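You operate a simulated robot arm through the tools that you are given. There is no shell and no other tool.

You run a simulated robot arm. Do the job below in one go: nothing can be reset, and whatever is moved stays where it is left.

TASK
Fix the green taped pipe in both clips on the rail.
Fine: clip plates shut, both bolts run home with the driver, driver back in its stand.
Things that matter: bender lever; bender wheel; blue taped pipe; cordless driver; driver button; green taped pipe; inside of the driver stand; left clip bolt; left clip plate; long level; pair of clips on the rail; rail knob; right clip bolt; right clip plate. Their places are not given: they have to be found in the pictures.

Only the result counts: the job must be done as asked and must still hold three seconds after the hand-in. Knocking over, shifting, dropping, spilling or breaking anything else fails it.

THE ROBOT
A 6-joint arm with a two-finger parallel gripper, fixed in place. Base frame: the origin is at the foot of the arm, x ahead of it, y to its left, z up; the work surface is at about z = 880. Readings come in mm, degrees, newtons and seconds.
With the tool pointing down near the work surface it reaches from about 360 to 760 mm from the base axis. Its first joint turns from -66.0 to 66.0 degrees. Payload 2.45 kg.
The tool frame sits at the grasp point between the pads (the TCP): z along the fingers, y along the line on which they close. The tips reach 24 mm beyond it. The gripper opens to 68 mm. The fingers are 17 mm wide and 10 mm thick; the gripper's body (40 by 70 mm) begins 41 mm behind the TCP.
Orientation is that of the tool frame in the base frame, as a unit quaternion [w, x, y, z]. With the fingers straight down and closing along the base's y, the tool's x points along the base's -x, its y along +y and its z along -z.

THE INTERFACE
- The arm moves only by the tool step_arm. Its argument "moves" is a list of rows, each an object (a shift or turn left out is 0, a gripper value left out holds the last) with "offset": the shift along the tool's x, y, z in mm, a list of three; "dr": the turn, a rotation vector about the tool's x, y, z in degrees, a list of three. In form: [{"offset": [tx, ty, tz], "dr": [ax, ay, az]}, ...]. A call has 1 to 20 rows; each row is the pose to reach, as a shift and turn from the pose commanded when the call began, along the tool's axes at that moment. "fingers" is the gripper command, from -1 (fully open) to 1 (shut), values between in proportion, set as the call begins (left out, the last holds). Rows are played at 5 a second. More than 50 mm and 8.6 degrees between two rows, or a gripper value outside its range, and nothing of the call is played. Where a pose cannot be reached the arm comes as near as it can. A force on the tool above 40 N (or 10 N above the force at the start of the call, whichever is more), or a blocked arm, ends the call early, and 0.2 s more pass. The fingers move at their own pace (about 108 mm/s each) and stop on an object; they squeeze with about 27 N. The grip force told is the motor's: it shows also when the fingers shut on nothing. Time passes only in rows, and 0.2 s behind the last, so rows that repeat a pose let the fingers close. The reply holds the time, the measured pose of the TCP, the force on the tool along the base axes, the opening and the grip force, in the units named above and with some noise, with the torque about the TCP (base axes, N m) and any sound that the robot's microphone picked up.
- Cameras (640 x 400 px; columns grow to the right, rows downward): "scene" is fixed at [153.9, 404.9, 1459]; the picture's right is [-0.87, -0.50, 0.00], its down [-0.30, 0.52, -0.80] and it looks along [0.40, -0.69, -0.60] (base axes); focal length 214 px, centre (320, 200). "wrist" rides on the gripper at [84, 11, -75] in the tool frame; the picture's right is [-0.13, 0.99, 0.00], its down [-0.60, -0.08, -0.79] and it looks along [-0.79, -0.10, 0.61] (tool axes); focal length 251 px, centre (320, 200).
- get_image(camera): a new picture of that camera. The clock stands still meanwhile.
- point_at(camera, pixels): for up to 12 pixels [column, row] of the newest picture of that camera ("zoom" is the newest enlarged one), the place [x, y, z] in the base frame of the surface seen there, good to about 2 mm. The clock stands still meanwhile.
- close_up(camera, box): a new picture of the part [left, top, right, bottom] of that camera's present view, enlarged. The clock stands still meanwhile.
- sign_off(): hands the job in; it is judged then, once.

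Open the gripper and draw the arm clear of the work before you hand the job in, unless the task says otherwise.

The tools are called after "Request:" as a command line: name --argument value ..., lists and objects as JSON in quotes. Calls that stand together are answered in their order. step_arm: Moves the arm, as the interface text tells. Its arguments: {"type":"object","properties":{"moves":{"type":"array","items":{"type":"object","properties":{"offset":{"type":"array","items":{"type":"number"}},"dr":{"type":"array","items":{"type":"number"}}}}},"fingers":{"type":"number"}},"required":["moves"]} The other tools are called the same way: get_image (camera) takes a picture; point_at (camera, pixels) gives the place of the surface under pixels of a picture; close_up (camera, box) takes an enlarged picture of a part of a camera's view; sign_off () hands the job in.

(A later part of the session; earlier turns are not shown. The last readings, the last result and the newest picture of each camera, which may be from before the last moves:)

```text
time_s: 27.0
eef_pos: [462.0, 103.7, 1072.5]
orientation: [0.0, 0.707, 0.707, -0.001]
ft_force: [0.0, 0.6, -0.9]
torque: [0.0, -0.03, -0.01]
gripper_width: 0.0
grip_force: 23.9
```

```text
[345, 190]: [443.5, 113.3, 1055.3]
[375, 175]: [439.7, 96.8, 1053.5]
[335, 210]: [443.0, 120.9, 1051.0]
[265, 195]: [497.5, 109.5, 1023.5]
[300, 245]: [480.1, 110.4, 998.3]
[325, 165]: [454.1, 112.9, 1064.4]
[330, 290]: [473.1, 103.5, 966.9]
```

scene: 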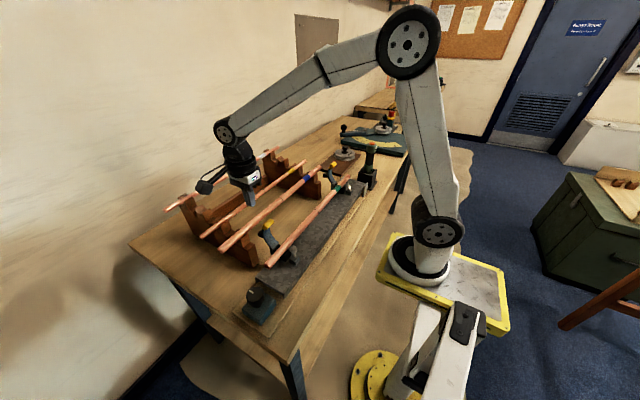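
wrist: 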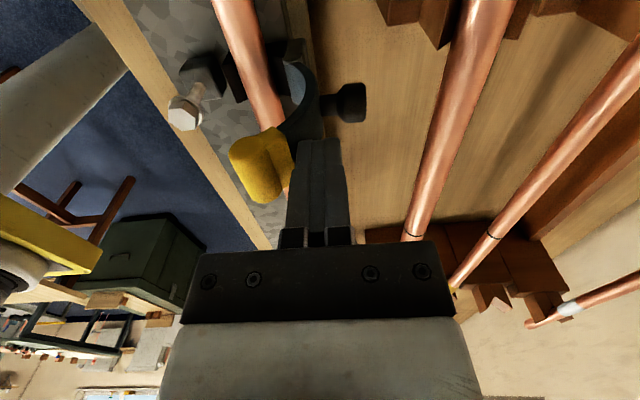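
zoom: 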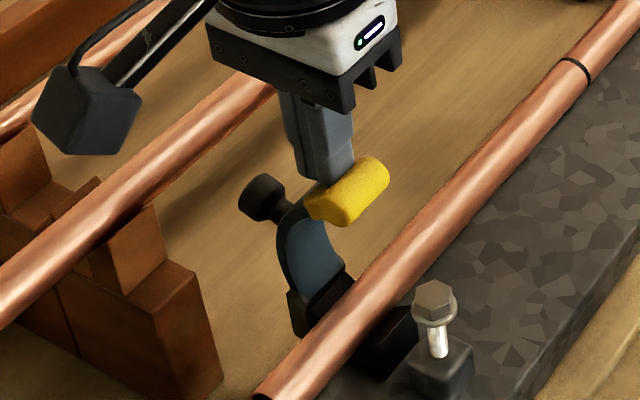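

The plate stands at about 26° past its open pose, tip (441,1054), handle ball near (498,109,1023). The ball is a better thing to push, so I go over and behind it with the closed fingers (x ≈ 532, fingertips z ≈ 1012).

Request:
step_arm --moves '[{"offset": [0, 2, -20]}, {"offset": [0, 35, -20]}, {"offset": [0, 70, -20]}, {"offset": [0, 70, 10]}, {"offset": [0, 70, 36]}, {"offset": [0, 70, 36]}]'

Request:
close_up --camera "scene" --box '[235, 200, 315, 265]'

Request:
get_image --camera "wrist"

```text
time_s: 28.4
eef_pos: [532.5, 102.8, 1036.6]
orientation: [0.001, 0.707, 0.707, 0.0]
ft_force: [0.0, -0.4, -0.3]
torque: [-0.01, 0.0, 0.01]
gripper_width: 0.0
grip_force: 23.6
```

```text
6.15 times, centred on (275, 232) of scene
```

zoom: 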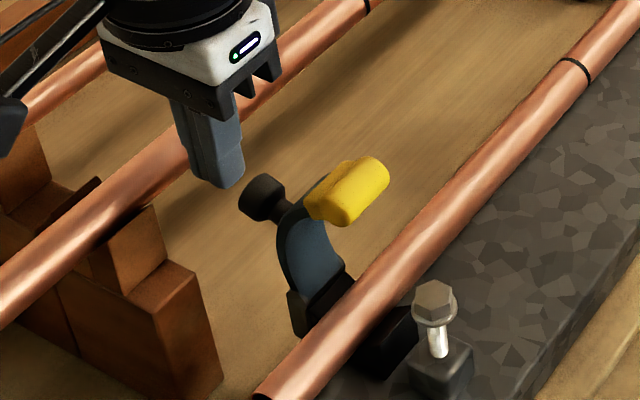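

```text
taken
```

wrist: 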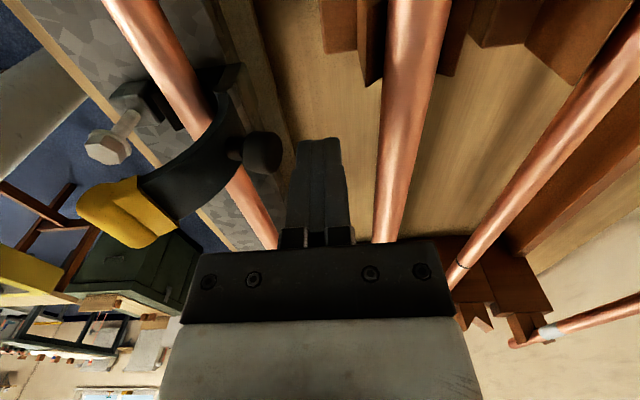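

The plate stays where it was left, and its yellow end looks forked, to go around the bolt. The handle ball is just in front of the fingertips, so I push it towards -x in small steps.

Request:
step_arm --moves '[{"offset": [2, -10, 0]}, {"offset": [2, -20, 0]}, {"offset": [2, -30, 0]}, {"offset": [2, -38, 0]}, {"offset": [2, -46, 0]}, {"offset": [2, -46, 0]}]'

Request:
close_up --camera "scene" --box '[235, 200, 315, 265]'

Request:
close_up --camera "wrist" --box '[40, 20, 360, 250]'

```text
time_s: 29.2
eef_pos: [511.4, 104.8, 1042.2]
orientation: [0.008, 0.707, 0.707, 0.01]
ft_force: [0.3, 0.1, 2.6]
torque: [-0.01, 0.04, -0.04]
gripper_width: 0.0
grip_force: 23.5
stopped in row 3: the force on the tool passed its limit at 44 N (the readings are from after the stop); the commanded pose is now the measured one
```

```text
6.15 times, centred on (275, 232) of scene
```

zoom: 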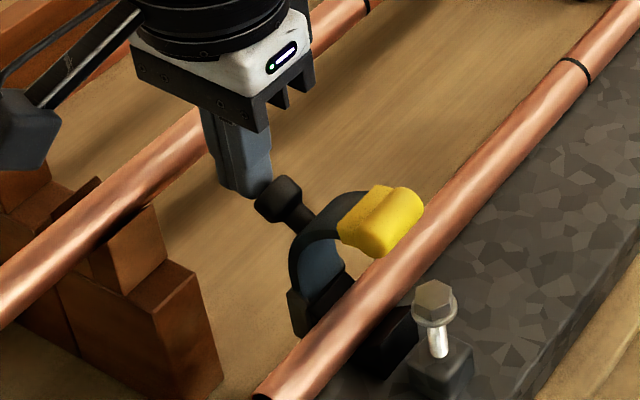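

```text
1.74 times, centred on (200, 135) of wrist
```

zoom: 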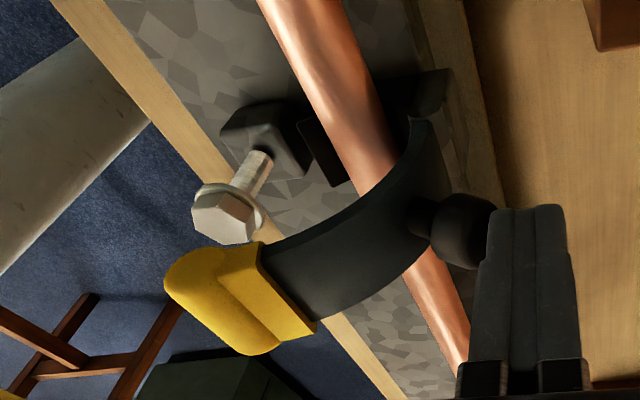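

The plate is now at about 45°, and the stop came from pushing too fast against a stiff hinge. I right the small tilt and go on pushing the ball more slowly.

Request:
step_arm --moves '[{"offset": [0, 0, 2], "dr": [1.4, -0.1, 0]}, {"offset": [0, -4, 4], "dr": [1.4, -0.1, 0]}, {"offset": [0, -8, 4], "dr": [1.4, -0.1, 0]}, {"offset": [0, -12, 4], "dr": [1.4, -0.1, 0]}, {"offset": [0, -16, 4], "dr": [1.4, -0.1, 0]}, {"offset": [0, -20, 4], "dr": [1.4, -0.1, 0]}, {"offset": [0, -24, 4], "dr": [1.4, -0.1, 0]}, {"offset": [0, -28, 4], "dr": [1.4, -0.1, 0]}]'

Request:
close_up --camera "scene" --box '[235, 200, 315, 265]'

```text
time_s: 30.1
eef_pos: [509.2, 106.2, 1043.1]
orientation: [0.004, 0.707, 0.707, 0.006]
ft_force: [0.7, -1.1, 2.8]
torque: [0.0, 0.0, 0.0]
gripper_width: 0.0
grip_force: 23.3
stopped in row 4: the force on the tool passed its limit at 42 N (the readings are from after the stop); the commanded pose is now the measured one
```

```text
6.15 times, centred on (275, 232) of scene
```

zoom: 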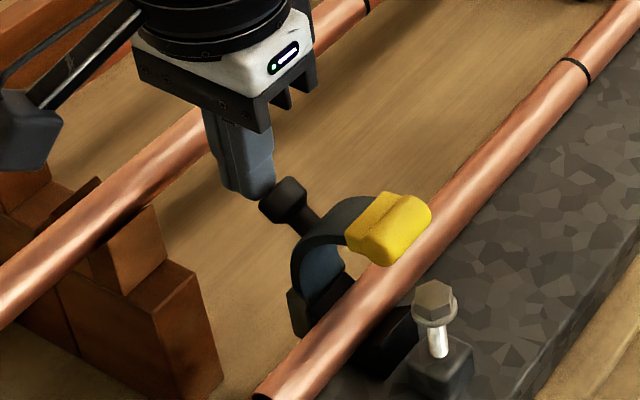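

It stopped at 42 N again with the tool pushed up. I measure where the ball is against the fingertips.

Request:
point_at --camera "zoom" --pixels '[[285, 195], [268, 207], [300, 190], [280, 215], [312, 220], [330, 230], [240, 180], [245, 195], [262, 185], [390, 225], [420, 205]]'

Request:
get_image --camera "wrist"

Request:
close_up --camera "wrist" --box '[140, 60, 400, 260]'

```text
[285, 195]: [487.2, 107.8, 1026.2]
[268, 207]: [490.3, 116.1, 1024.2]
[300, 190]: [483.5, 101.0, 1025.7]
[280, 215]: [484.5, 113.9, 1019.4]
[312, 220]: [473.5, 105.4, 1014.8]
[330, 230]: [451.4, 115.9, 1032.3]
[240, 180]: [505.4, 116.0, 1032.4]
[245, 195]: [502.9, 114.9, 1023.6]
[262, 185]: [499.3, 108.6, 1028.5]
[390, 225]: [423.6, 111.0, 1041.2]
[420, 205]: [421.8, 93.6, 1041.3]
```

```text
taken
```

wrist: 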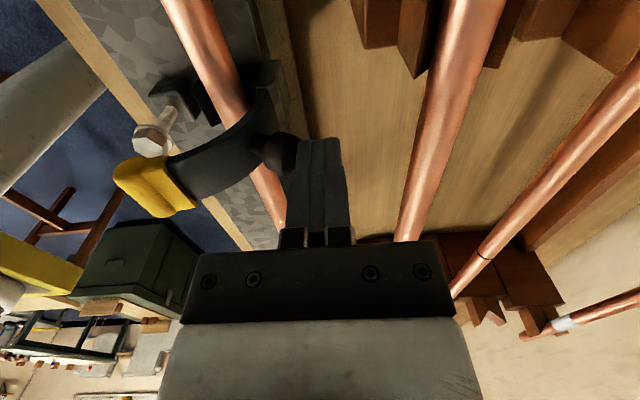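

```text
2.00 times, centred on (270, 160) of wrist
```

zoom: 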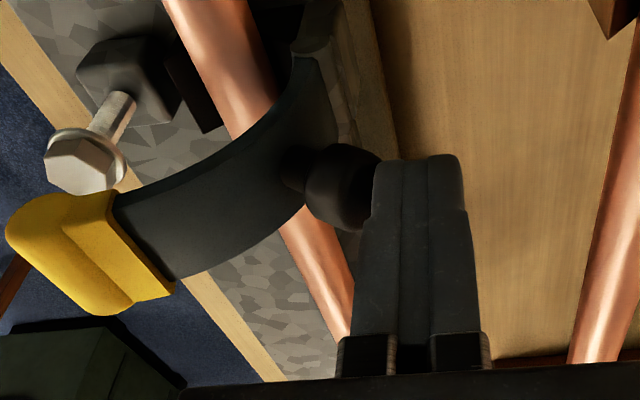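

The knob's flat end gives a poor lever arm there. The plate's yellow tip, now at about (420,105,1043), gives a better one, so I rise, square up the tool and go over the tip to press it down from above.

Request:
step_arm --moves '[{"offset": [0, 2, -25], "dr": [0.8, -0.1, 0]}, {"offset": [0, 2, -50], "dr": [0.8, -0.1, 0]}, {"offset": [0, -30, -52], "dr": [0.8, -0.1, 0]}, {"offset": [0, -65, -52], "dr": [0.8, -0.1, 0]}, {"offset": [0, -97, -50], "dr": [0.8, -0.1, 0]}, {"offset": [0, -97, -40], "dr": [0.8, -0.1, 0]}, {"offset": [0, -97, -40], "dr": [0.8, -0.1, 0]}]'

Request:
close_up --camera "scene" --box '[235, 190, 325, 265]'

```text
time_s: 31.6
eef_pos: [411.8, 106.9, 1079.5]
orientation: [0.0, 0.707, 0.707, 0.001]
ft_force: [0.1, -0.6, -0.4]
torque: [-0.02, 0.02, -0.01]
gripper_width: 0.0
grip_force: 23.7
```

```text
5.33 times, centred on (280, 228) of scene
```

zoom: 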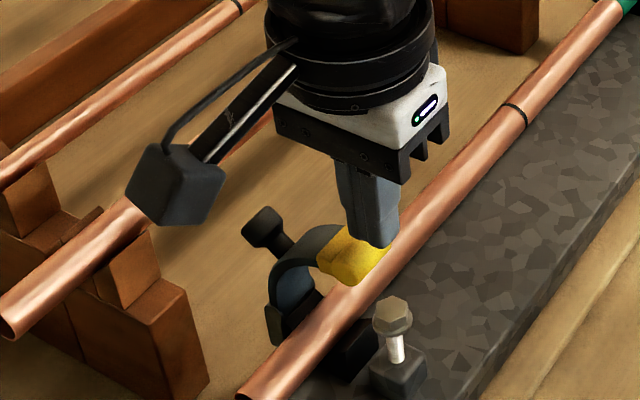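

The fingertips are just above the yellow tip. I press down along the tip's arc (down and towards -x) in small steps.

Request:
step_arm --moves '[{"offset": [0, 0, 5]}, {"offset": [0, -2, 9]}, {"offset": [0, -6, 14]}, {"offset": [0, -10, 20]}, {"offset": [0, -14, 26]}, {"offset": [0, -18, 32]}, {"offset": [0, -22, 38]}, {"offset": [0, -26, 44]}, {"offset": [0, -28, 48]}, {"offset": [0, -28, 48]}]'

Request:
close_up --camera "scene" --box '[235, 190, 325, 265]'

Request:
close_up --camera "wrist" --box '[140, 40, 460, 260]'

```text
time_s: 33.9
eef_pos: [382.3, 104.3, 1033.3]
orientation: [-0.001, 0.707, 0.707, 0.001]
ft_force: [0.1, -0.8, -0.3]
torque: [-0.01, 0.02, 0.02]
gripper_width: 0.0
grip_force: 23.3
```

```text
5.33 times, centred on (280, 228) of scene
```

zoom: 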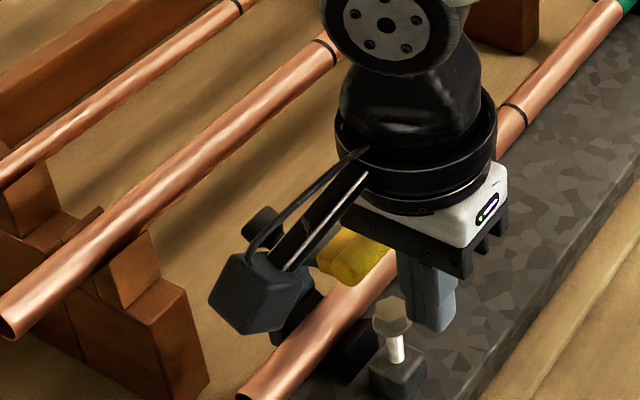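

```text
1.82 times, centred on (300, 150) of wrist
```

zoom: 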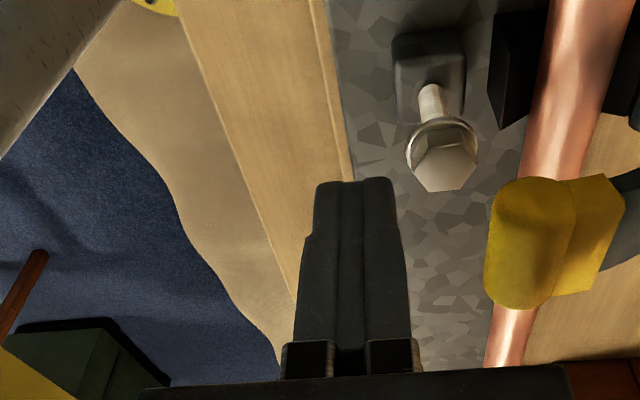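

The fingers missed the tip: it sits farther in +x than I assumed. I measure it in this view.

Request:
point_at --camera "zoom" --pixels '[[530, 240], [500, 250], [545, 190], [590, 230], [605, 200], [575, 280], [525, 295], [440, 160], [625, 205]]'

```text
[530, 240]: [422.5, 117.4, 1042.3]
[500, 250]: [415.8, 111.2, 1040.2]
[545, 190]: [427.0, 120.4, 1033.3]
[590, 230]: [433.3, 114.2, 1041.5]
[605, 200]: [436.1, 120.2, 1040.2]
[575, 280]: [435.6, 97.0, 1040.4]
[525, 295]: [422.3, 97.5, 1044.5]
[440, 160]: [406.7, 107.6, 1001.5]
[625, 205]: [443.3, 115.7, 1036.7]
```

The yellow cap spans x ≈ 415–437 with its top at z ≈ 1044. I lift, come back over it at x ≈ 427 and press it down slowly along its arc to just above the bolt head level.

Request:
step_arm --moves '[{"offset": [0, 0, -30]}, {"offset": [0, 0, -52]}, {"offset": [1, 25, -52]}, {"offset": [1, 45, -52]}, {"offset": [1, 45, -42]}, {"offset": [1, 45, -37]}, {"offset": [1, 45, -37]}]'

Request:
close_up --camera "scene" --box '[235, 190, 325, 265]'

```text
time_s: 35.5
eef_pos: [428.4, 106.6, 1070.1]
orientation: [0.0, 0.706, 0.708, 0.001]
ft_force: [-0.7, -0.9, -0.3]
torque: [0.0, 0.0, -0.04]
gripper_width: 0.3
grip_force: 23.8
```

```text
5.33 times, centred on (280, 228) of scene
```

zoom: 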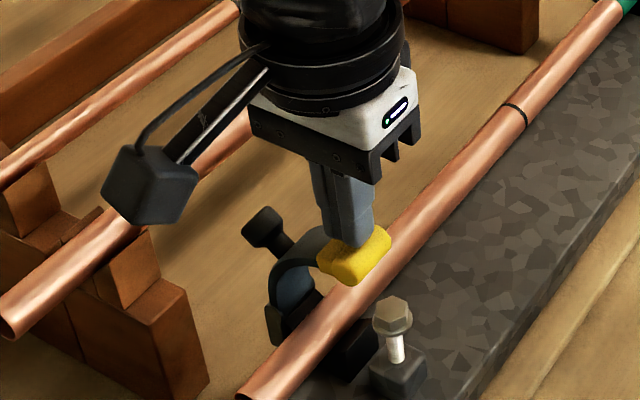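

Now the fingers are over the yellow cap. I press down along the arc in small steps.

Request:
step_arm --moves '[{"offset": [0, -1, 3]}, {"offset": [0, -4, 6]}, {"offset": [0, -7, 10]}, {"offset": [0, -10, 14]}, {"offset": [0, -13, 18]}, {"offset": [0, -16, 22]}, {"offset": [0, -20, 26]}, {"offset": [0, -24, 30]}, {"offset": [0, -27, 33]}, {"offset": [0, -27, 33]}]'

Request:
close_up --camera "scene" --box '[235, 190, 325, 265]'

Request:
close_up --camera "wrist" --box '[140, 40, 460, 260]'

```text
time_s: 37.6
eef_pos: [402.2, 107.1, 1035.9]
orientation: [0.0, 0.707, 0.707, 0.002]
ft_force: [-0.2, -0.3, -0.2]
torque: [0.03, 0.0, 0.02]
gripper_width: 0.1
grip_force: 24.1
```

```text
5.33 times, centred on (280, 228) of scene
```

zoom: 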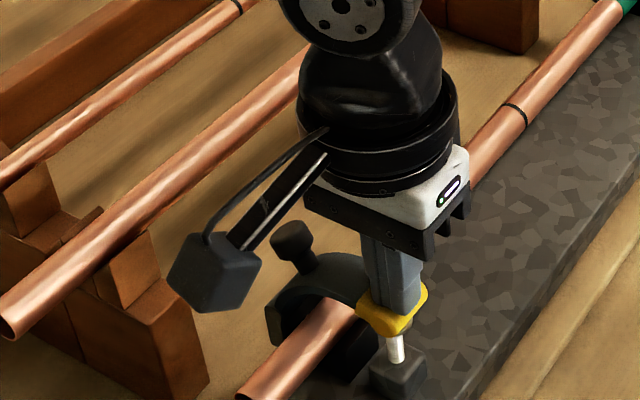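

```text
1.82 times, centred on (300, 150) of wrist
```

zoom: 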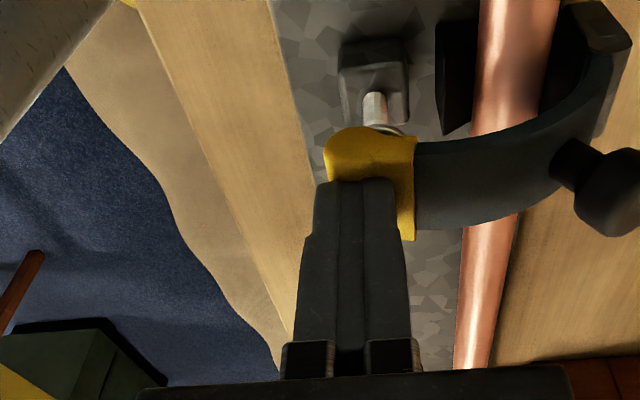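

The plate swung down without load and is now nearly shut, its yellow cap around the bolt head. I lift the fingers away to look at it.

Request:
step_arm --moves '[{"offset": [0, 0, -20]}, {"offset": [0, 0, -50]}, {"offset": [0, 25, -60]}, {"offset": [0, 60, -60]}, {"offset": [0, 95, -60]}, {"offset": [0, 95, -60]}]'

Request:
close_up --camera "scene" --box '[245, 205, 315, 265]'

Request:
get_image --camera "wrist"

```text
time_s: 39.0
eef_pos: [498.4, 106.7, 1097.3]
orientation: [-0.001, 0.708, 0.706, 0.0]
ft_force: [-0.2, -0.6, 0.4]
torque: [-0.02, -0.01, 0.01]
gripper_width: 0.1
grip_force: 23.6
```

```text
6.67 times, centred on (280, 235) of scene
```

zoom: 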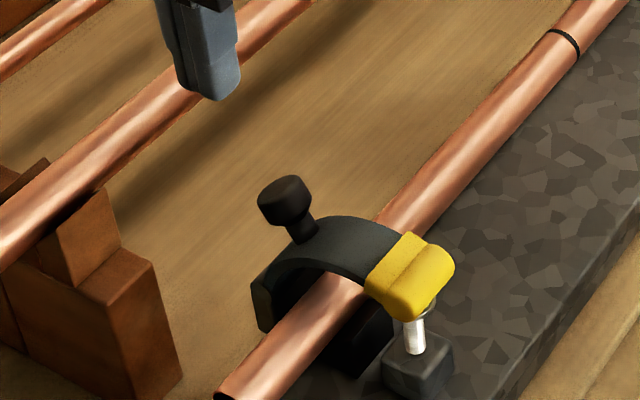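

```text
taken
```

wrist: 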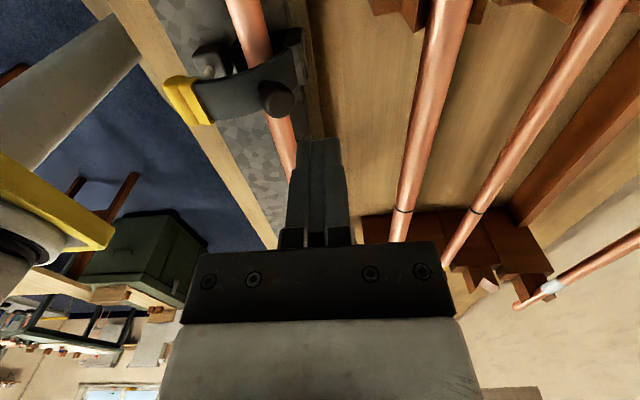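

The plate is about two thirds shut and the bolt passes freely through its end. I measure the knob and cap for the last push.

Request:
point_at --camera "zoom" --pixels '[[285, 190], [290, 215], [265, 205], [308, 200], [305, 232], [415, 270], [440, 265], [395, 290], [330, 225], [425, 300]]'

Request:
close_up --camera "wrist" --box '[140, 20, 340, 160]'

```text
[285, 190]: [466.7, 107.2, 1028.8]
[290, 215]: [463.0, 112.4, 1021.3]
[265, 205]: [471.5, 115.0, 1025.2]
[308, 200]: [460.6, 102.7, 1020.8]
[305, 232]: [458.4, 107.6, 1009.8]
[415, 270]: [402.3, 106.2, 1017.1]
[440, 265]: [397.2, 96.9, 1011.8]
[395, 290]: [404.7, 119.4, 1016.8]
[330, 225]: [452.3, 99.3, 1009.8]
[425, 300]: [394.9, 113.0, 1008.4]
```

```text
2.86 times, centred on (240, 90) of wrist
```

zoom: 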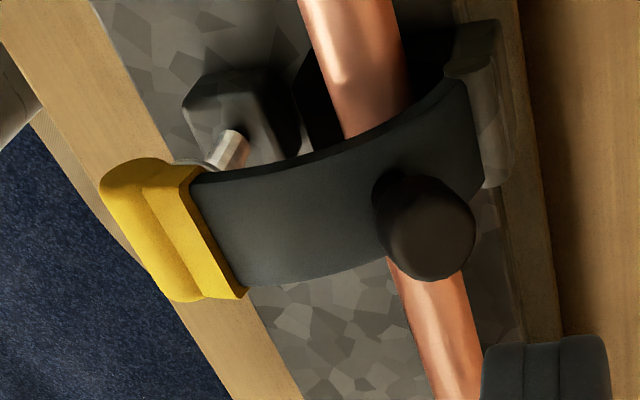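

The knob now points mostly up at about (467,107,1024). I lower the fingers behind it (x = 500, fingertips z ≈ 1012) and push it slowly towards -x until the plate meets the pipe.

Request:
step_arm --moves '[{"offset": [0, 3, 25]}, {"offset": [0, 3, 50]}, {"offset": [0, 3, 62]}, {"offset": [0, -4, 62]}, {"offset": [0, -10, 62]}, {"offset": [0, -14, 62]}, {"offset": [0, -18, 62]}, {"offset": [0, -21, 62]}, {"offset": [0, -24, 62]}, {"offset": [0, -24, 62]}]'

Request:
close_up --camera "scene" --box '[245, 205, 315, 265]'

```text
time_s: 41.2
eef_pos: [472.2, 107.2, 1036.7]
orientation: [0.0, 0.707, 0.707, 0.001]
ft_force: [-0.8, 0.6, -0.7]
torque: [-0.01, -0.02, -0.02]
gripper_width: 0.0
grip_force: 24.0
```

```text
6.67 times, centred on (280, 235) of scene
```

zoom: 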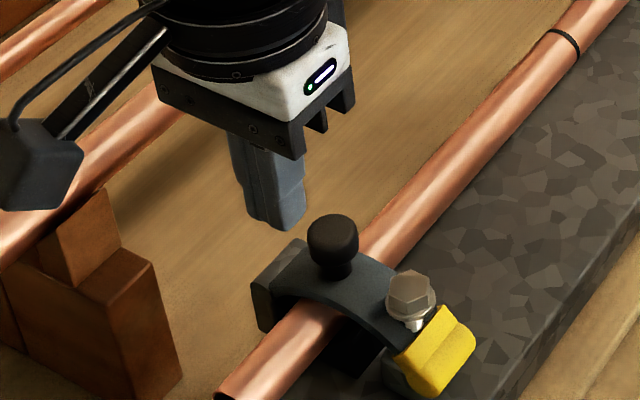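

The left plate has dropped shut: the bolt head now stands above it and the yellow cap rests beyond the bolt. I measure the knob and cap to verify it lies fully down.

Request:
point_at --camera "zoom" --pixels '[[335, 225], [332, 250], [335, 270], [365, 295], [440, 350], [430, 365], [455, 335], [410, 290], [412, 320], [310, 310]]'

Request:
get_image --camera "wrist"

```text
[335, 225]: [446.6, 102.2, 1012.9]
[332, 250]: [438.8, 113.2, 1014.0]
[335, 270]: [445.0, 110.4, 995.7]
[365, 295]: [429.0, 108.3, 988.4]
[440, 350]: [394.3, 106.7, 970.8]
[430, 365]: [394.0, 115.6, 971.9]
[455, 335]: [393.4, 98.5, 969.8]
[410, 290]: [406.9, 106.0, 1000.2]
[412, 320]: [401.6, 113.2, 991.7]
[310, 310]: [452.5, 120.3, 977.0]
```

```text
taken
```

wrist: 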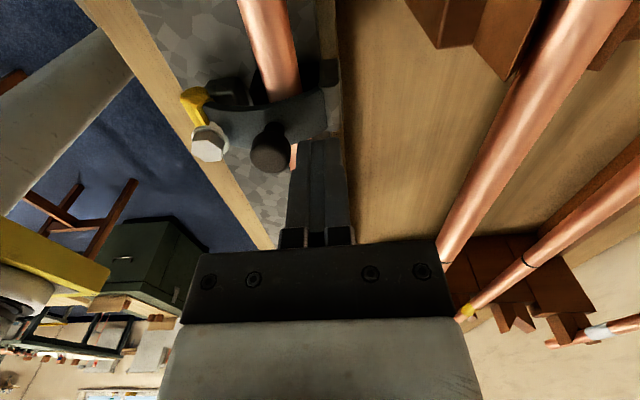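

The left plate lies shut (cap at (394,107,971)). As a check I press its knob (443,107) gently down from above.

Request:
step_arm --moves '[{"offset": [0, 4, -15]}, {"offset": [0, 4, -30]}, {"offset": [-1, -15, -30]}, {"offset": [-1, -29, -30]}, {"offset": [-1, -29, -20]}, {"offset": [-1, -29, -13]}, {"offset": [-1, -29, -9]}, {"offset": [-1, -29, -6]}, {"offset": [-1, -29, -3]}]'

Request:
close_up --camera "scene" --box '[245, 205, 315, 265]'

```text
time_s: 43.2
eef_pos: [443.5, 106.1, 1040.1]
orientation: [0.001, 0.707, 0.707, 0.003]
ft_force: [-11.8, -4.5, 34.2]
torque: [-0.19, 0.25, 0.01]
gripper_width: 0.0
grip_force: 23.8
```

```text
6.67 times, centred on (280, 235) of scene
```

zoom: 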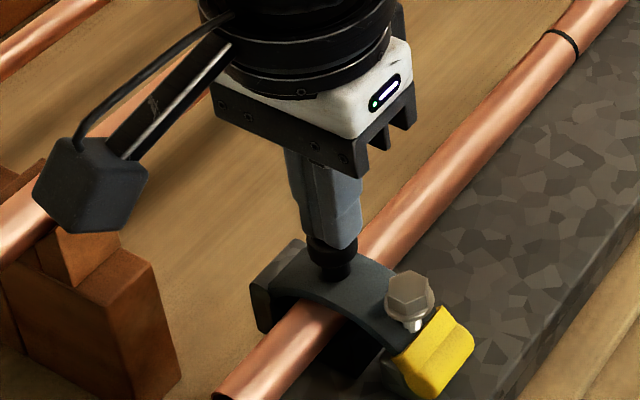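

34 N on the knob moves nothing, so the left plate is fully shut. I rise and go over to behind the right plate (y ≈ -283) at a safe height.

Request:
step_arm --moves '[{"offset": [0, 0, -30]}, {"offset": [0, 10, -70]}, {"offset": [-25, 20, -95]}, {"offset": [-65, 30, -100]}, {"offset": [-110, 40, -100]}, {"offset": [-155, 50, -100]}, {"offset": [-200, 60, -100]}, {"offset": [-245, 70, -100]}, {"offset": [-290, 80, -100]}, {"offset": [-335, 88, -100]}, {"offset": [-375, 90, -100]}, {"offset": [-389, 90, -100]}, {"offset": [-389, 90, -100]}]'

Request:
get_image --camera "scene"

Request:
close_up --camera "scene" --box '[295, 120, 405, 220]'

```text
time_s: 46.0
eef_pos: [530.7, -284.2, 1135.8]
orientation: [-0.001, 0.707, 0.707, 0.0]
ft_force: [0.5, -0.5, 0.0]
torque: [-0.01, -0.02, 0.01]
gripper_width: 0.2
grip_force: 23.5
```

```text
taken
```

scene: 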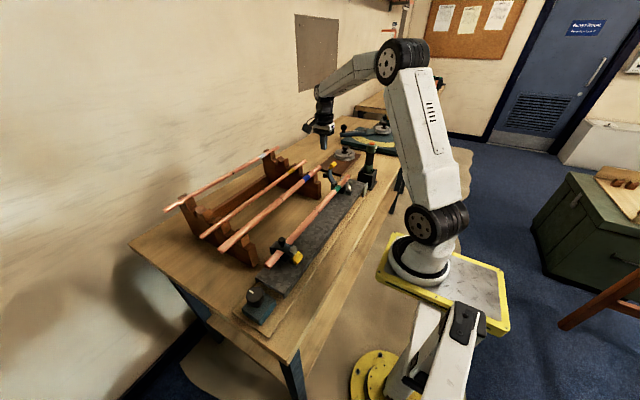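

```text
4.00 times, centred on (350, 170) of scene
```

zoom: 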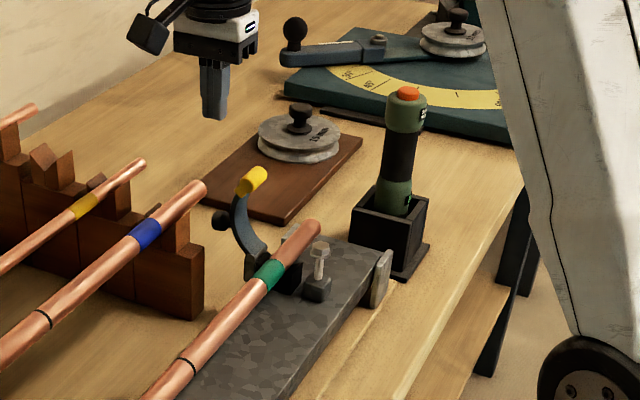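

The fingers are behind the right plate. I lower to fingertip z ≈ 1051 and push its yellow tip towards -x.

Request:
step_arm --moves '[{"offset": [1, 0, 30]}, {"offset": [1, 0, 55]}, {"offset": [1, -4, 61]}, {"offset": [1, -10, 61]}, {"offset": [1, -17, 61]}, {"offset": [1, -24, 61]}, {"offset": [1, -31, 61]}, {"offset": [1, -38, 61]}, {"offset": [1, -45, 61]}, {"offset": [1, -52, 61]}, {"offset": [1, -59, 61]}, {"offset": [1, -66, 61]}, {"offset": [1, -72, 61]}, {"offset": [1, -78, 61]}, {"offset": [1, -78, 61]}]'

Request:
close_up --camera "scene" --box '[310, 140, 390, 200]'

Request:
get_image --camera "wrist"

```text
time_s: 49.2
eef_pos: [454.5, -282.3, 1075.2]
orientation: [0.0, 0.707, 0.707, 0.002]
ft_force: [0.6, -0.3, -0.5]
torque: [0.02, -0.02, -0.03]
gripper_width: 0.0
grip_force: 23.8
```

```text
6.67 times, centred on (350, 170) of scene
```

zoom: 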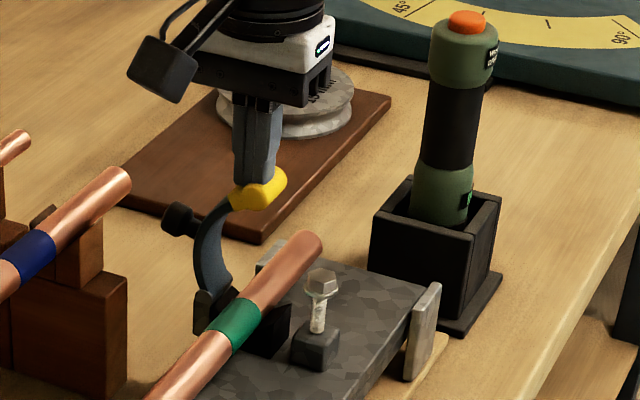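

```text
taken
```

wrist: 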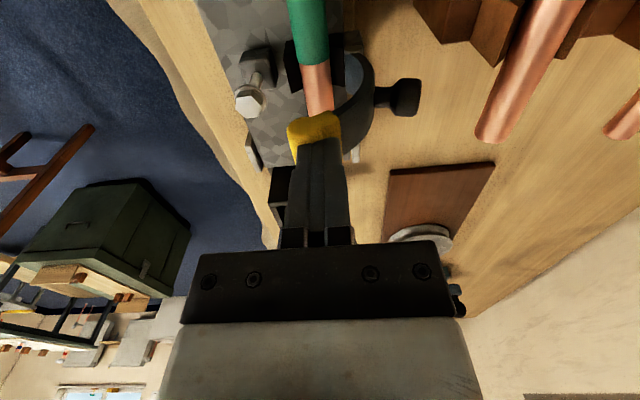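

The right plate has swung, with the fingertips now at or over its yellow tip. I measure the tip.

Request:
point_at --camera "zoom" --pixels '[[262, 195], [280, 180], [240, 195], [180, 220], [215, 235], [255, 170]]'

Request:
point_at --camera "wrist" --pixels '[[300, 130], [325, 120], [295, 140], [408, 98], [320, 135], [330, 145]]'

```text
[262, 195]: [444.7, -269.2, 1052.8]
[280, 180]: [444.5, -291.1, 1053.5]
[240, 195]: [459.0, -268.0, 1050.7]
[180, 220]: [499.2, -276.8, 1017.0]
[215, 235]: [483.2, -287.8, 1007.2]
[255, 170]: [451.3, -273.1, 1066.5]
```

```text
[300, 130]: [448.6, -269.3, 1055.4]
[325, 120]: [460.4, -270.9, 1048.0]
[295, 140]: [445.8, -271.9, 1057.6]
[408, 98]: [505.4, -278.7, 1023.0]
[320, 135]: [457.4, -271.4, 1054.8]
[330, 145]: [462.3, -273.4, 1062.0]
```

The fingers slipped onto the top of the cap at about 24° of swing. I'll push the knob (about (502,-281,1018)) from behind, lower and slower this time; first I check the space behind it, next to the rack end.

Request:
point_at --camera "zoom" --pixels '[[100, 250], [90, 290], [120, 290], [70, 230], [115, 185], [45, 215]]'

Request:
point_at --camera "wrist" --pixels '[[430, 10], [440, 35], [475, 20], [500, 45], [490, 130], [415, 5]]'

```text
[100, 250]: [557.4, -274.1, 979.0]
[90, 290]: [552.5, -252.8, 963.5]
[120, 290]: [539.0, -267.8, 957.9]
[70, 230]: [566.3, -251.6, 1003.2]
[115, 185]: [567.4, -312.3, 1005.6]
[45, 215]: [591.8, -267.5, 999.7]
```

```text
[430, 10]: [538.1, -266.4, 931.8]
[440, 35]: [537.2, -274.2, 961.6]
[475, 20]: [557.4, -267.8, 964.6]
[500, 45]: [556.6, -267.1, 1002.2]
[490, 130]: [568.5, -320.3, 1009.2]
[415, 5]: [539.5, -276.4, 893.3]
```

There is room (rack prong starts at x ≈ 556). I lift, go behind the knob at x ≈ 530 and lower to fingertip z ≈ 1007.

Request:
step_arm --moves '[{"offset": [0, 0, -15]}, {"offset": [0, 0, -30]}, {"offset": [0, 40, -30]}, {"offset": [0, 76, -30]}, {"offset": [0, 76, 10]}, {"offset": [0, 76, 44]}, {"offset": [0, 76, 44]}]'

Request:
close_up --camera "scene" --box '[310, 140, 390, 200]'

Request:
get_image --camera "wrist"

```text
time_s: 50.9
eef_pos: [533.6, -283.1, 1033.3]
orientation: [0.0, 0.707, 0.707, 0.0]
ft_force: [0.6, 0.1, 0.2]
torque: [0.04, -0.01, -0.01]
gripper_width: 0.2
grip_force: 23.4
```

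```text
6.67 times, centred on (350, 170) of scene
```

zoom: 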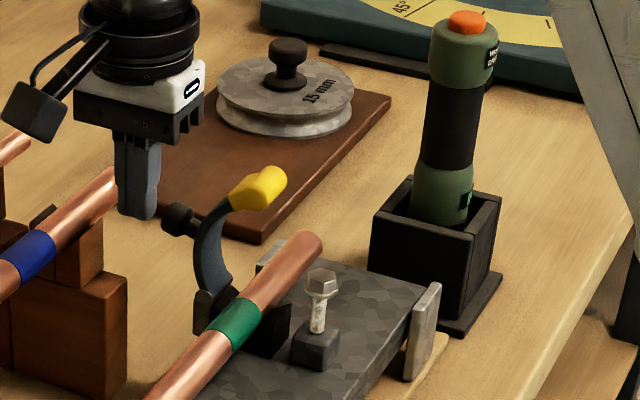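

```text
taken
```

wrist: 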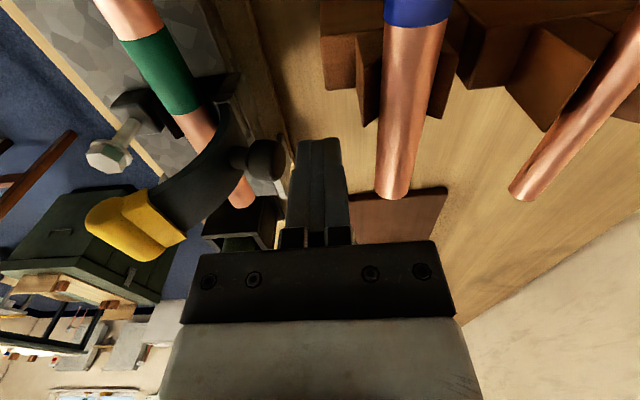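

The knob stands right before the fingertips. I push towards -x at about 15 mm/s.

Request:
step_arm --moves '[{"offset": [0, -6, 2]}, {"offset": [0, -10, 2]}, {"offset": [0, -13, 2]}, {"offset": [0, -16, 2]}, {"offset": [0, -19, 2]}, {"offset": [0, -22, 2]}, {"offset": [0, -25, 2]}, {"offset": [0, -28, 2]}, {"offset": [0, -31, 2]}, {"offset": [0, -34, 2]}, {"offset": [0, -37, 2]}, {"offset": [0, -40, 2]}]'

Request:
close_up --camera "scene" --box '[310, 140, 390, 200]'

```text
time_s: 52.1
eef_pos: [517.8, -283.5, 1036.2]
orientation: [0.009, 0.706, 0.708, 0.004]
ft_force: [1.5, 1.3, 2.1]
torque: [0.04, 0.0, -0.02]
gripper_width: 0.1
grip_force: 23.8
stopped in row 6: the force on the tool passed its limit at 42 N (the readings are from after the stop); the commanded pose is now the measured one
```

```text
6.67 times, centred on (350, 170) of scene
```

zoom: 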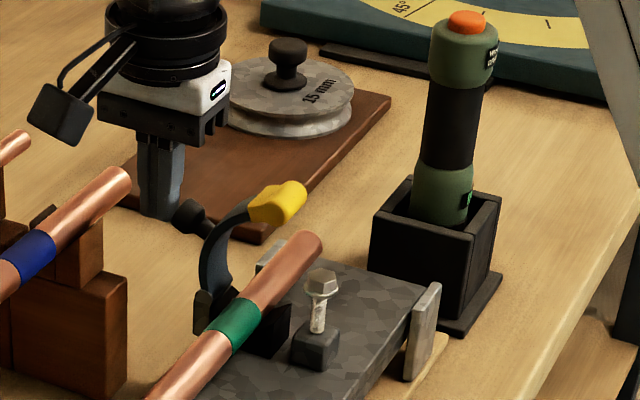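

It stopped at 42 N but the plate advanced. The tip is now farther over, so I measure it for pressing from above.

Request:
point_at --camera "zoom" --pixels '[[275, 205], [295, 200], [250, 205], [270, 190], [195, 215], [245, 215], [290, 185]]'

Request:
get_image --camera "wrist"

Request:
point_at --camera "wrist" --pixels '[[130, 200], [110, 205], [150, 190], [160, 215], [135, 235], [175, 195], [270, 150]]'

```text
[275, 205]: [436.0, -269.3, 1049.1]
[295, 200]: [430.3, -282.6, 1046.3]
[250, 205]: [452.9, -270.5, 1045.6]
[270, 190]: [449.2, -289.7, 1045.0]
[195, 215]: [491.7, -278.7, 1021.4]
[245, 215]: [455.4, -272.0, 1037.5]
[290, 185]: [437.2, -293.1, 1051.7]
```

```text
taken
```

wrist: 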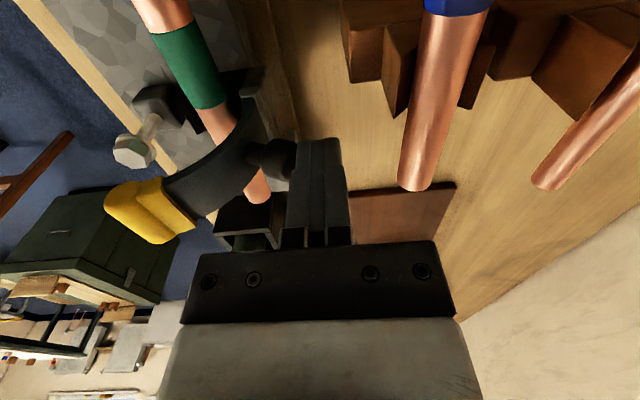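

```text
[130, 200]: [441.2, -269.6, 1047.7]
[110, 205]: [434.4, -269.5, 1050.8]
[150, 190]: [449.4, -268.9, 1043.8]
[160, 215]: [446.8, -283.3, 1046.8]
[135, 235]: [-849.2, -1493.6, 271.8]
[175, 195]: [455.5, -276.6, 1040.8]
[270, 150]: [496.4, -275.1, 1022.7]
```

The cap spans x ≈ 429–453 with top z ≈ 1050. I lift, square the tool and come over it at x ≈ 441, then press down along the arc.

Request:
step_arm --moves '[{"offset": [0, 3, -30], "dr": [1.0, 0.4, 0.1]}, {"offset": [0, 3, -64], "dr": [1.0, 0.4, 0.1]}, {"offset": [0, -37, -64], "dr": [1.0, 0.4, 0.1]}, {"offset": [0, -77, -64], "dr": [1.0, 0.4, 0.1]}, {"offset": [0, -77, -44], "dr": [1.0, 0.4, 0.1]}, {"offset": [0, -77, -41], "dr": [1.0, 0.4, 0.1]}, {"offset": [0, -77, -41], "dr": [1.0, 0.4, 0.1]}]'

Request:
close_up --camera "scene" --box '[310, 140, 390, 200]'

```text
time_s: 53.7
eef_pos: [437.2, -282.0, 1076.9]
orientation: [-0.001, 0.707, 0.707, 0.001]
ft_force: [0.2, -1.1, 0.9]
torque: [0.01, 0.0, -0.04]
gripper_width: 0.0
grip_force: 23.4
```

```text
6.67 times, centred on (350, 170) of scene
```

zoom: 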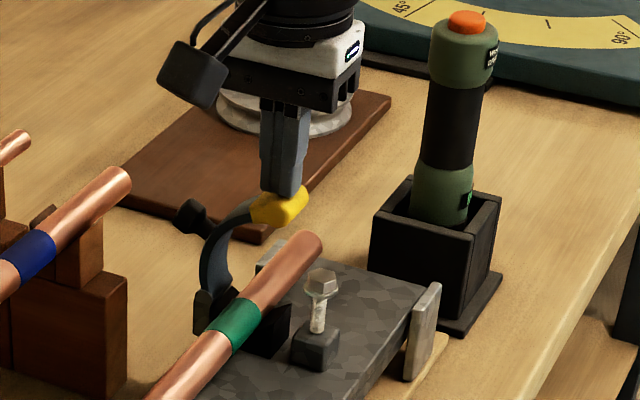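

The fingers are over the right cap. I press it down along its arc in small steps.

Request:
step_arm --moves '[{"offset": [0, 0, 3]}, {"offset": [0, -1, 6]}, {"offset": [0, -4, 9]}, {"offset": [0, -7, 12]}, {"offset": [0, -11, 16]}, {"offset": [0, -15, 19]}, {"offset": [0, -20, 23]}, {"offset": [0, -24, 27]}, {"offset": [0, -28, 32]}, {"offset": [0, -32, 37]}, {"offset": [0, -35, 41]}, {"offset": [0, -35, 41]}]'

Request:
close_up --camera "scene" --box '[310, 140, 390, 200]'

```text
time_s: 56.3
eef_pos: [403.5, -282.8, 1036.4]
orientation: [-0.001, 0.707, 0.707, 0.001]
ft_force: [-0.6, 0.2, -0.7]
torque: [0.0, 0.0, -0.02]
gripper_width: 0.0
grip_force: 24.1
```

```text
6.67 times, centred on (350, 170) of scene
```

zoom: 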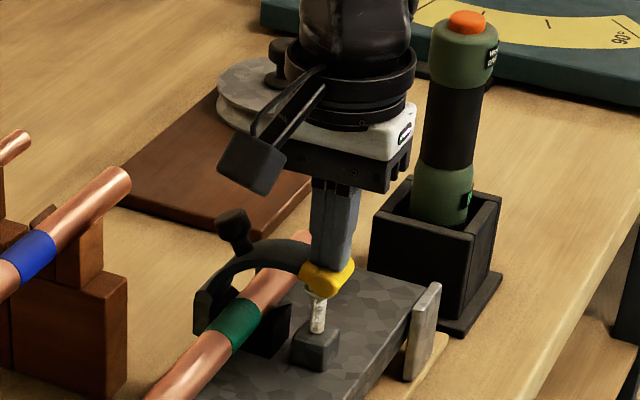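

The plate followed down as on the left side. Now I lift over, get behind the upright knob (x ≈ 501, fingertips z ≈ 1012) and push it towards -x.

Request:
step_arm --moves '[{"offset": [0, 0, -20]}, {"offset": [0, 0, -55]}, {"offset": [0, 35, -60]}, {"offset": [0, 70, -60]}, {"offset": [0, 98, -60]}, {"offset": [0, 98, -30]}, {"offset": [0, 98, 0]}, {"offset": [0, 98, 1]}, {"offset": [0, 90, 1]}, {"offset": [0, 86, 1]}, {"offset": [0, 82, 1]}, {"offset": [0, 78, 1]}, {"offset": [0, 75, 1]}, {"offset": [0, 72, 1]}, {"offset": [0, 69, 1]}, {"offset": [0, 69, 1]}]'

Request:
close_up --camera "scene" --box '[310, 140, 390, 200]'

```text
time_s: 59.7
eef_pos: [473.3, -283.8, 1034.0]
orientation: [0.0, 0.707, 0.707, 0.0]
ft_force: [-0.9, 0.0, 0.7]
torque: [0.02, -0.05, -0.01]
gripper_width: 0.0
grip_force: 23.7
```

```text
6.67 times, centred on (350, 170) of scene
```

zoom: 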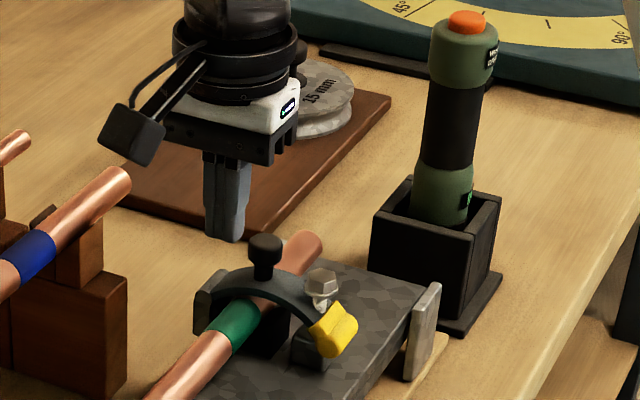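

The right plate has shut as well, with the bolt head standing above it. I press its knob gently down to be sure, as on the left.

Request:
step_arm --moves '[{"offset": [0, 4, -15]}, {"offset": [0, 4, -30]}, {"offset": [1, -15, -30]}, {"offset": [1, -29, -30]}, {"offset": [1, -29, -20]}, {"offset": [1, -29, -13]}, {"offset": [1, -29, -9]}, {"offset": [1, -29, -6]}, {"offset": [1, -29, -4]}]'

Request:
close_up --camera "scene" --box '[310, 140, 390, 200]'

```text
time_s: 61.7
eef_pos: [444.6, -283.7, 1040.4]
orientation: [0.002, 0.707, 0.707, 0.0]
ft_force: [-9.1, 5.1, 29.9]
torque: [0.19, 0.21, 0.02]
gripper_width: 0.0
grip_force: 23.6
```

```text
6.67 times, centred on (350, 170) of scene
```

zoom: 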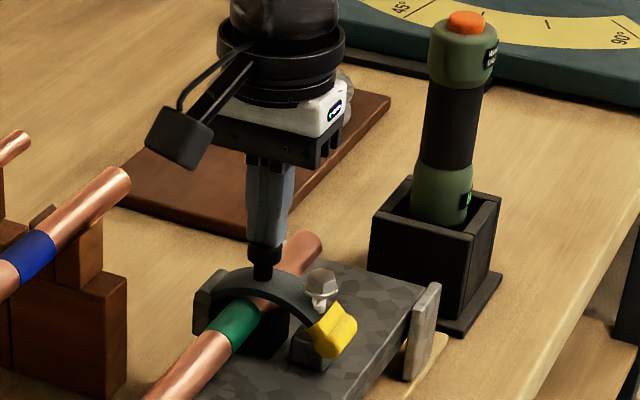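

The right plate is shut too (30 N, nothing moves). I rise, open the fingers and go near the driver to look at it and its stand with the wrist camera.

Request:
step_arm --moves '[{"offset": [0, 0, -30]}, {"offset": [0, 0, -75]}, {"offset": [0, 0, -120]}, {"offset": [-20, -10, -135]}, {"offset": [-60, -30, -135]}, {"offset": [-90, -45, -135]}, {"offset": [-90, -45, -135]}]'

Request:
step_arm --fingers -1 --moves '[{"offset": [0, 0, 0]}, {"offset": [0, 0, 0]}, {"offset": [0, 0, 0]}]'

Request:
get_image --camera "wrist"

Request:
close_up --camera "scene" --box '[340, 130, 400, 200]'

```text
time_s: 63.3
eef_pos: [400.7, -373.1, 1172.5]
orientation: [-0.001, 0.707, 0.707, 0.0]
ft_force: [-0.1, -0.7, 0.2]
torque: [-0.02, 0.02, 0.0]
gripper_width: 0.0
grip_force: 23.5
```

```text
time_s: 64.1
eef_pos: [401.9, -371.6, 1173.5]
orientation: [-0.001, 0.707, 0.707, 0.001]
ft_force: [0.3, -0.6, 0.6]
torque: [0.01, -0.01, -0.01]
gripper_width: 68.2
grip_force: 0.0
```

```text
taken
```

wrist: 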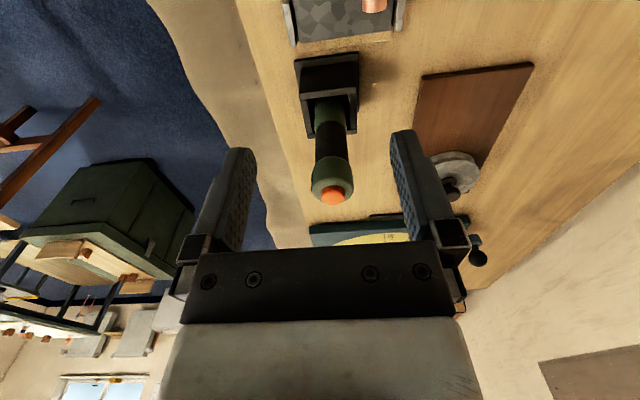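

```text
5.71 times, centred on (370, 165) of scene
```

zoom: 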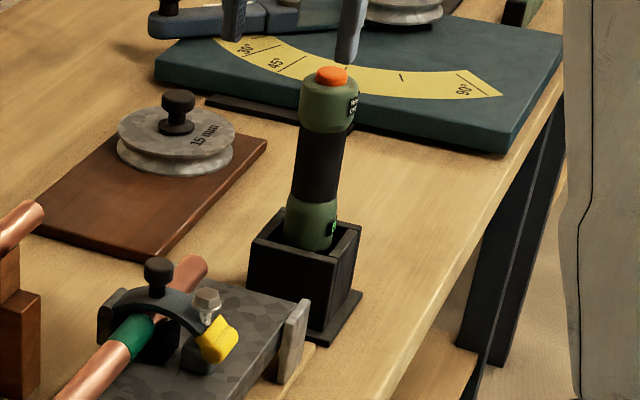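

The driver's orange button is at (333,195) in the wrist picture. I enlarge it and measure the button, body and stand.

Request:
close_up --camera "wrist" --box '[270, 40, 400, 220]'

Request:
point_at --camera "wrist" --pixels '[[333, 195], [333, 203], [322, 195], [344, 195], [334, 183], [332, 170], [330, 140], [328, 115], [299, 60], [357, 54], [311, 135], [354, 130]]'

```text
2.22 times, centred on (335, 130) of wrist
```

zoom: 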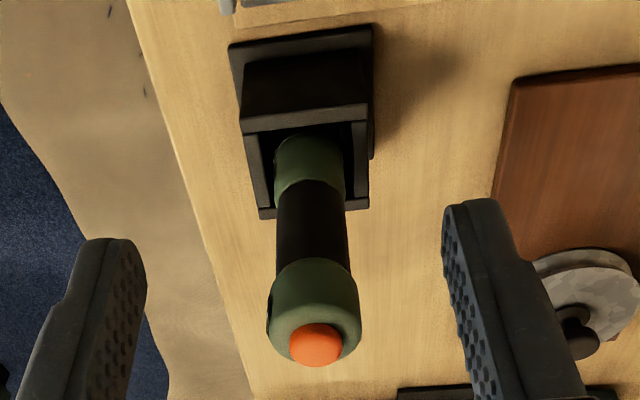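

```text
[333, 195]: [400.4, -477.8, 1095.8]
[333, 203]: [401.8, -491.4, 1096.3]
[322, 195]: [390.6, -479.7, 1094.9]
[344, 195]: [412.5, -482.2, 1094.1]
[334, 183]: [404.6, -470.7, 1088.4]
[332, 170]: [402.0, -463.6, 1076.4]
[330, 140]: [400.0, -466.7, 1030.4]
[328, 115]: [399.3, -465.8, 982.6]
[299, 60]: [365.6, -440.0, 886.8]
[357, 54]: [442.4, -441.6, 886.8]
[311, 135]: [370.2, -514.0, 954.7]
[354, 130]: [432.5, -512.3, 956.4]
```

The driver stands centred at about (401,-484), button top z ≈ 1096, head diameter ≈ 44 mm, stand top z ≈ 955. There is a label on its -x side, so I turn the camera to look at it from there.

Request:
step_arm --moves '[{"offset": [-10, -6, 0], "dr": [0, 0, -8.2]}, {"offset": [-20, -12, 0], "dr": [0, 0, -16.4]}, {"offset": [-30, -18, 0], "dr": [0, 0, -24.6]}, {"offset": [-40, -24, 0], "dr": [0, 0, -32.8]}, {"offset": [-50, -30, 0], "dr": [0, 0, -41]}, {"offset": [-60, -36, 0], "dr": [0, 0, -49.2]}, {"offset": [-70, -42, 0], "dr": [0, 0, -57.4]}, {"offset": [-80, -48, 0], "dr": [0, 0, -65.6]}, {"offset": [-90, -54, 0], "dr": [0, 0, -73.8]}, {"offset": [-100, -60, 0], "dr": [0, 0, -82]}, {"offset": [-112, -68, 0], "dr": [0, 0, -90]}, {"offset": [-112, -68, 30], "dr": [0, 0, -90]}, {"offset": [-112, -68, 60], "dr": [0, 0, -90]}, {"offset": [-112, -68, 60], "dr": [0, 0, -90]}]'

Request:
get_image --camera "wrist"

Request:
close_up --camera "wrist" --box '[250, 60, 400, 250]'

```text
time_s: 67.1
eef_pos: [347.7, -479.2, 1112.5]
orientation: [-0.001, 0.0, 1.0, 0.001]
ft_force: [-0.2, -0.3, -0.5]
torque: [0.02, 0.01, -0.01]
gripper_width: 68.1
grip_force: 0.0
out of reach, approached as far as the arm can: row 10, 11, 12, 13, 14
```

```text
taken
```

wrist: 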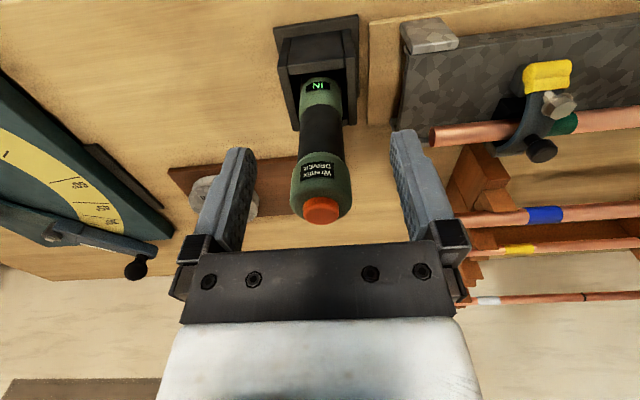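

```text
2.11 times, centred on (325, 155) of wrist
```

zoom: 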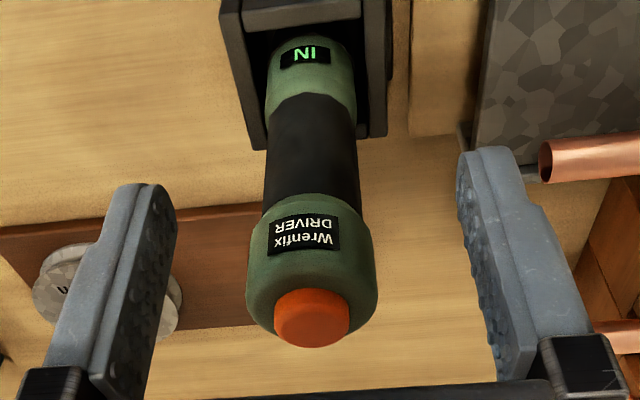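

The driver's display reads "IN" (mode drive-in), so I should avoid touching the orange button while gripping. I rise and go above the driver to grip its head from above, palm clear of the button.

Request:
step_arm --moves '[{"offset": [0, 0, -35]}, {"offset": [0, 0, -65]}, {"offset": [-30, 0, -65]}, {"offset": [-60, 0, -65]}, {"offset": [-60, 0, -65]}, {"offset": [-60, 0, -65]}]'

Request:
get_image --camera "wrist"

```text
time_s: 68.5
eef_pos: [408.1, -476.4, 1177.5]
orientation: [0.0, 0.0, 1.0, 0.001]
ft_force: [0.7, -1.0, 0.4]
torque: [-0.01, 0.0, 0.02]
gripper_width: 68.3
grip_force: 0.0
```

```text
taken
```

wrist: 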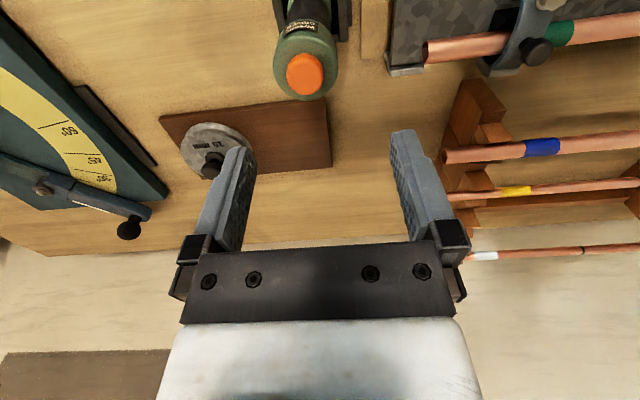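

Now I measure the button centre (305,73) and the head's edges in this view for the final centring.

Request:
point_at --camera "wrist" --pixels '[[305, 73], [292, 73], [319, 73], [305, 58], [305, 88], [280, 55], [333, 58], [306, 97]]'

Request:
close_up --camera "wrist" --box '[240, 0, 380, 120]'

```text
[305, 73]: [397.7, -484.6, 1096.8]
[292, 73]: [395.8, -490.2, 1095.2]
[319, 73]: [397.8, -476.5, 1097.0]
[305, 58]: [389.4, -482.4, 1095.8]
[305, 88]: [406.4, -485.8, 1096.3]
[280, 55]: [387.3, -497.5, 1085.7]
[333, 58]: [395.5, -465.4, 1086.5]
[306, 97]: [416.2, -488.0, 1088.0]
```

```text
3.33 times, centred on (310, 60) of wrist
```

zoom: 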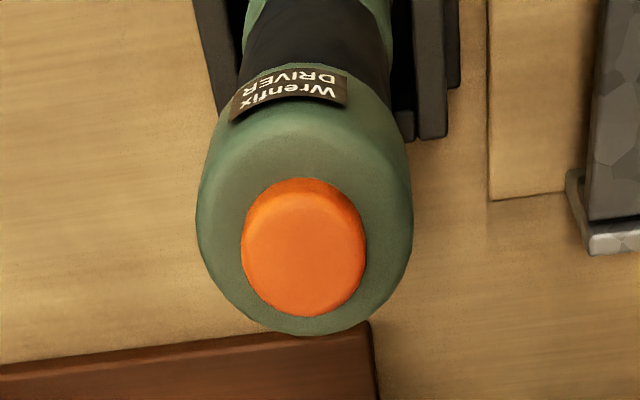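

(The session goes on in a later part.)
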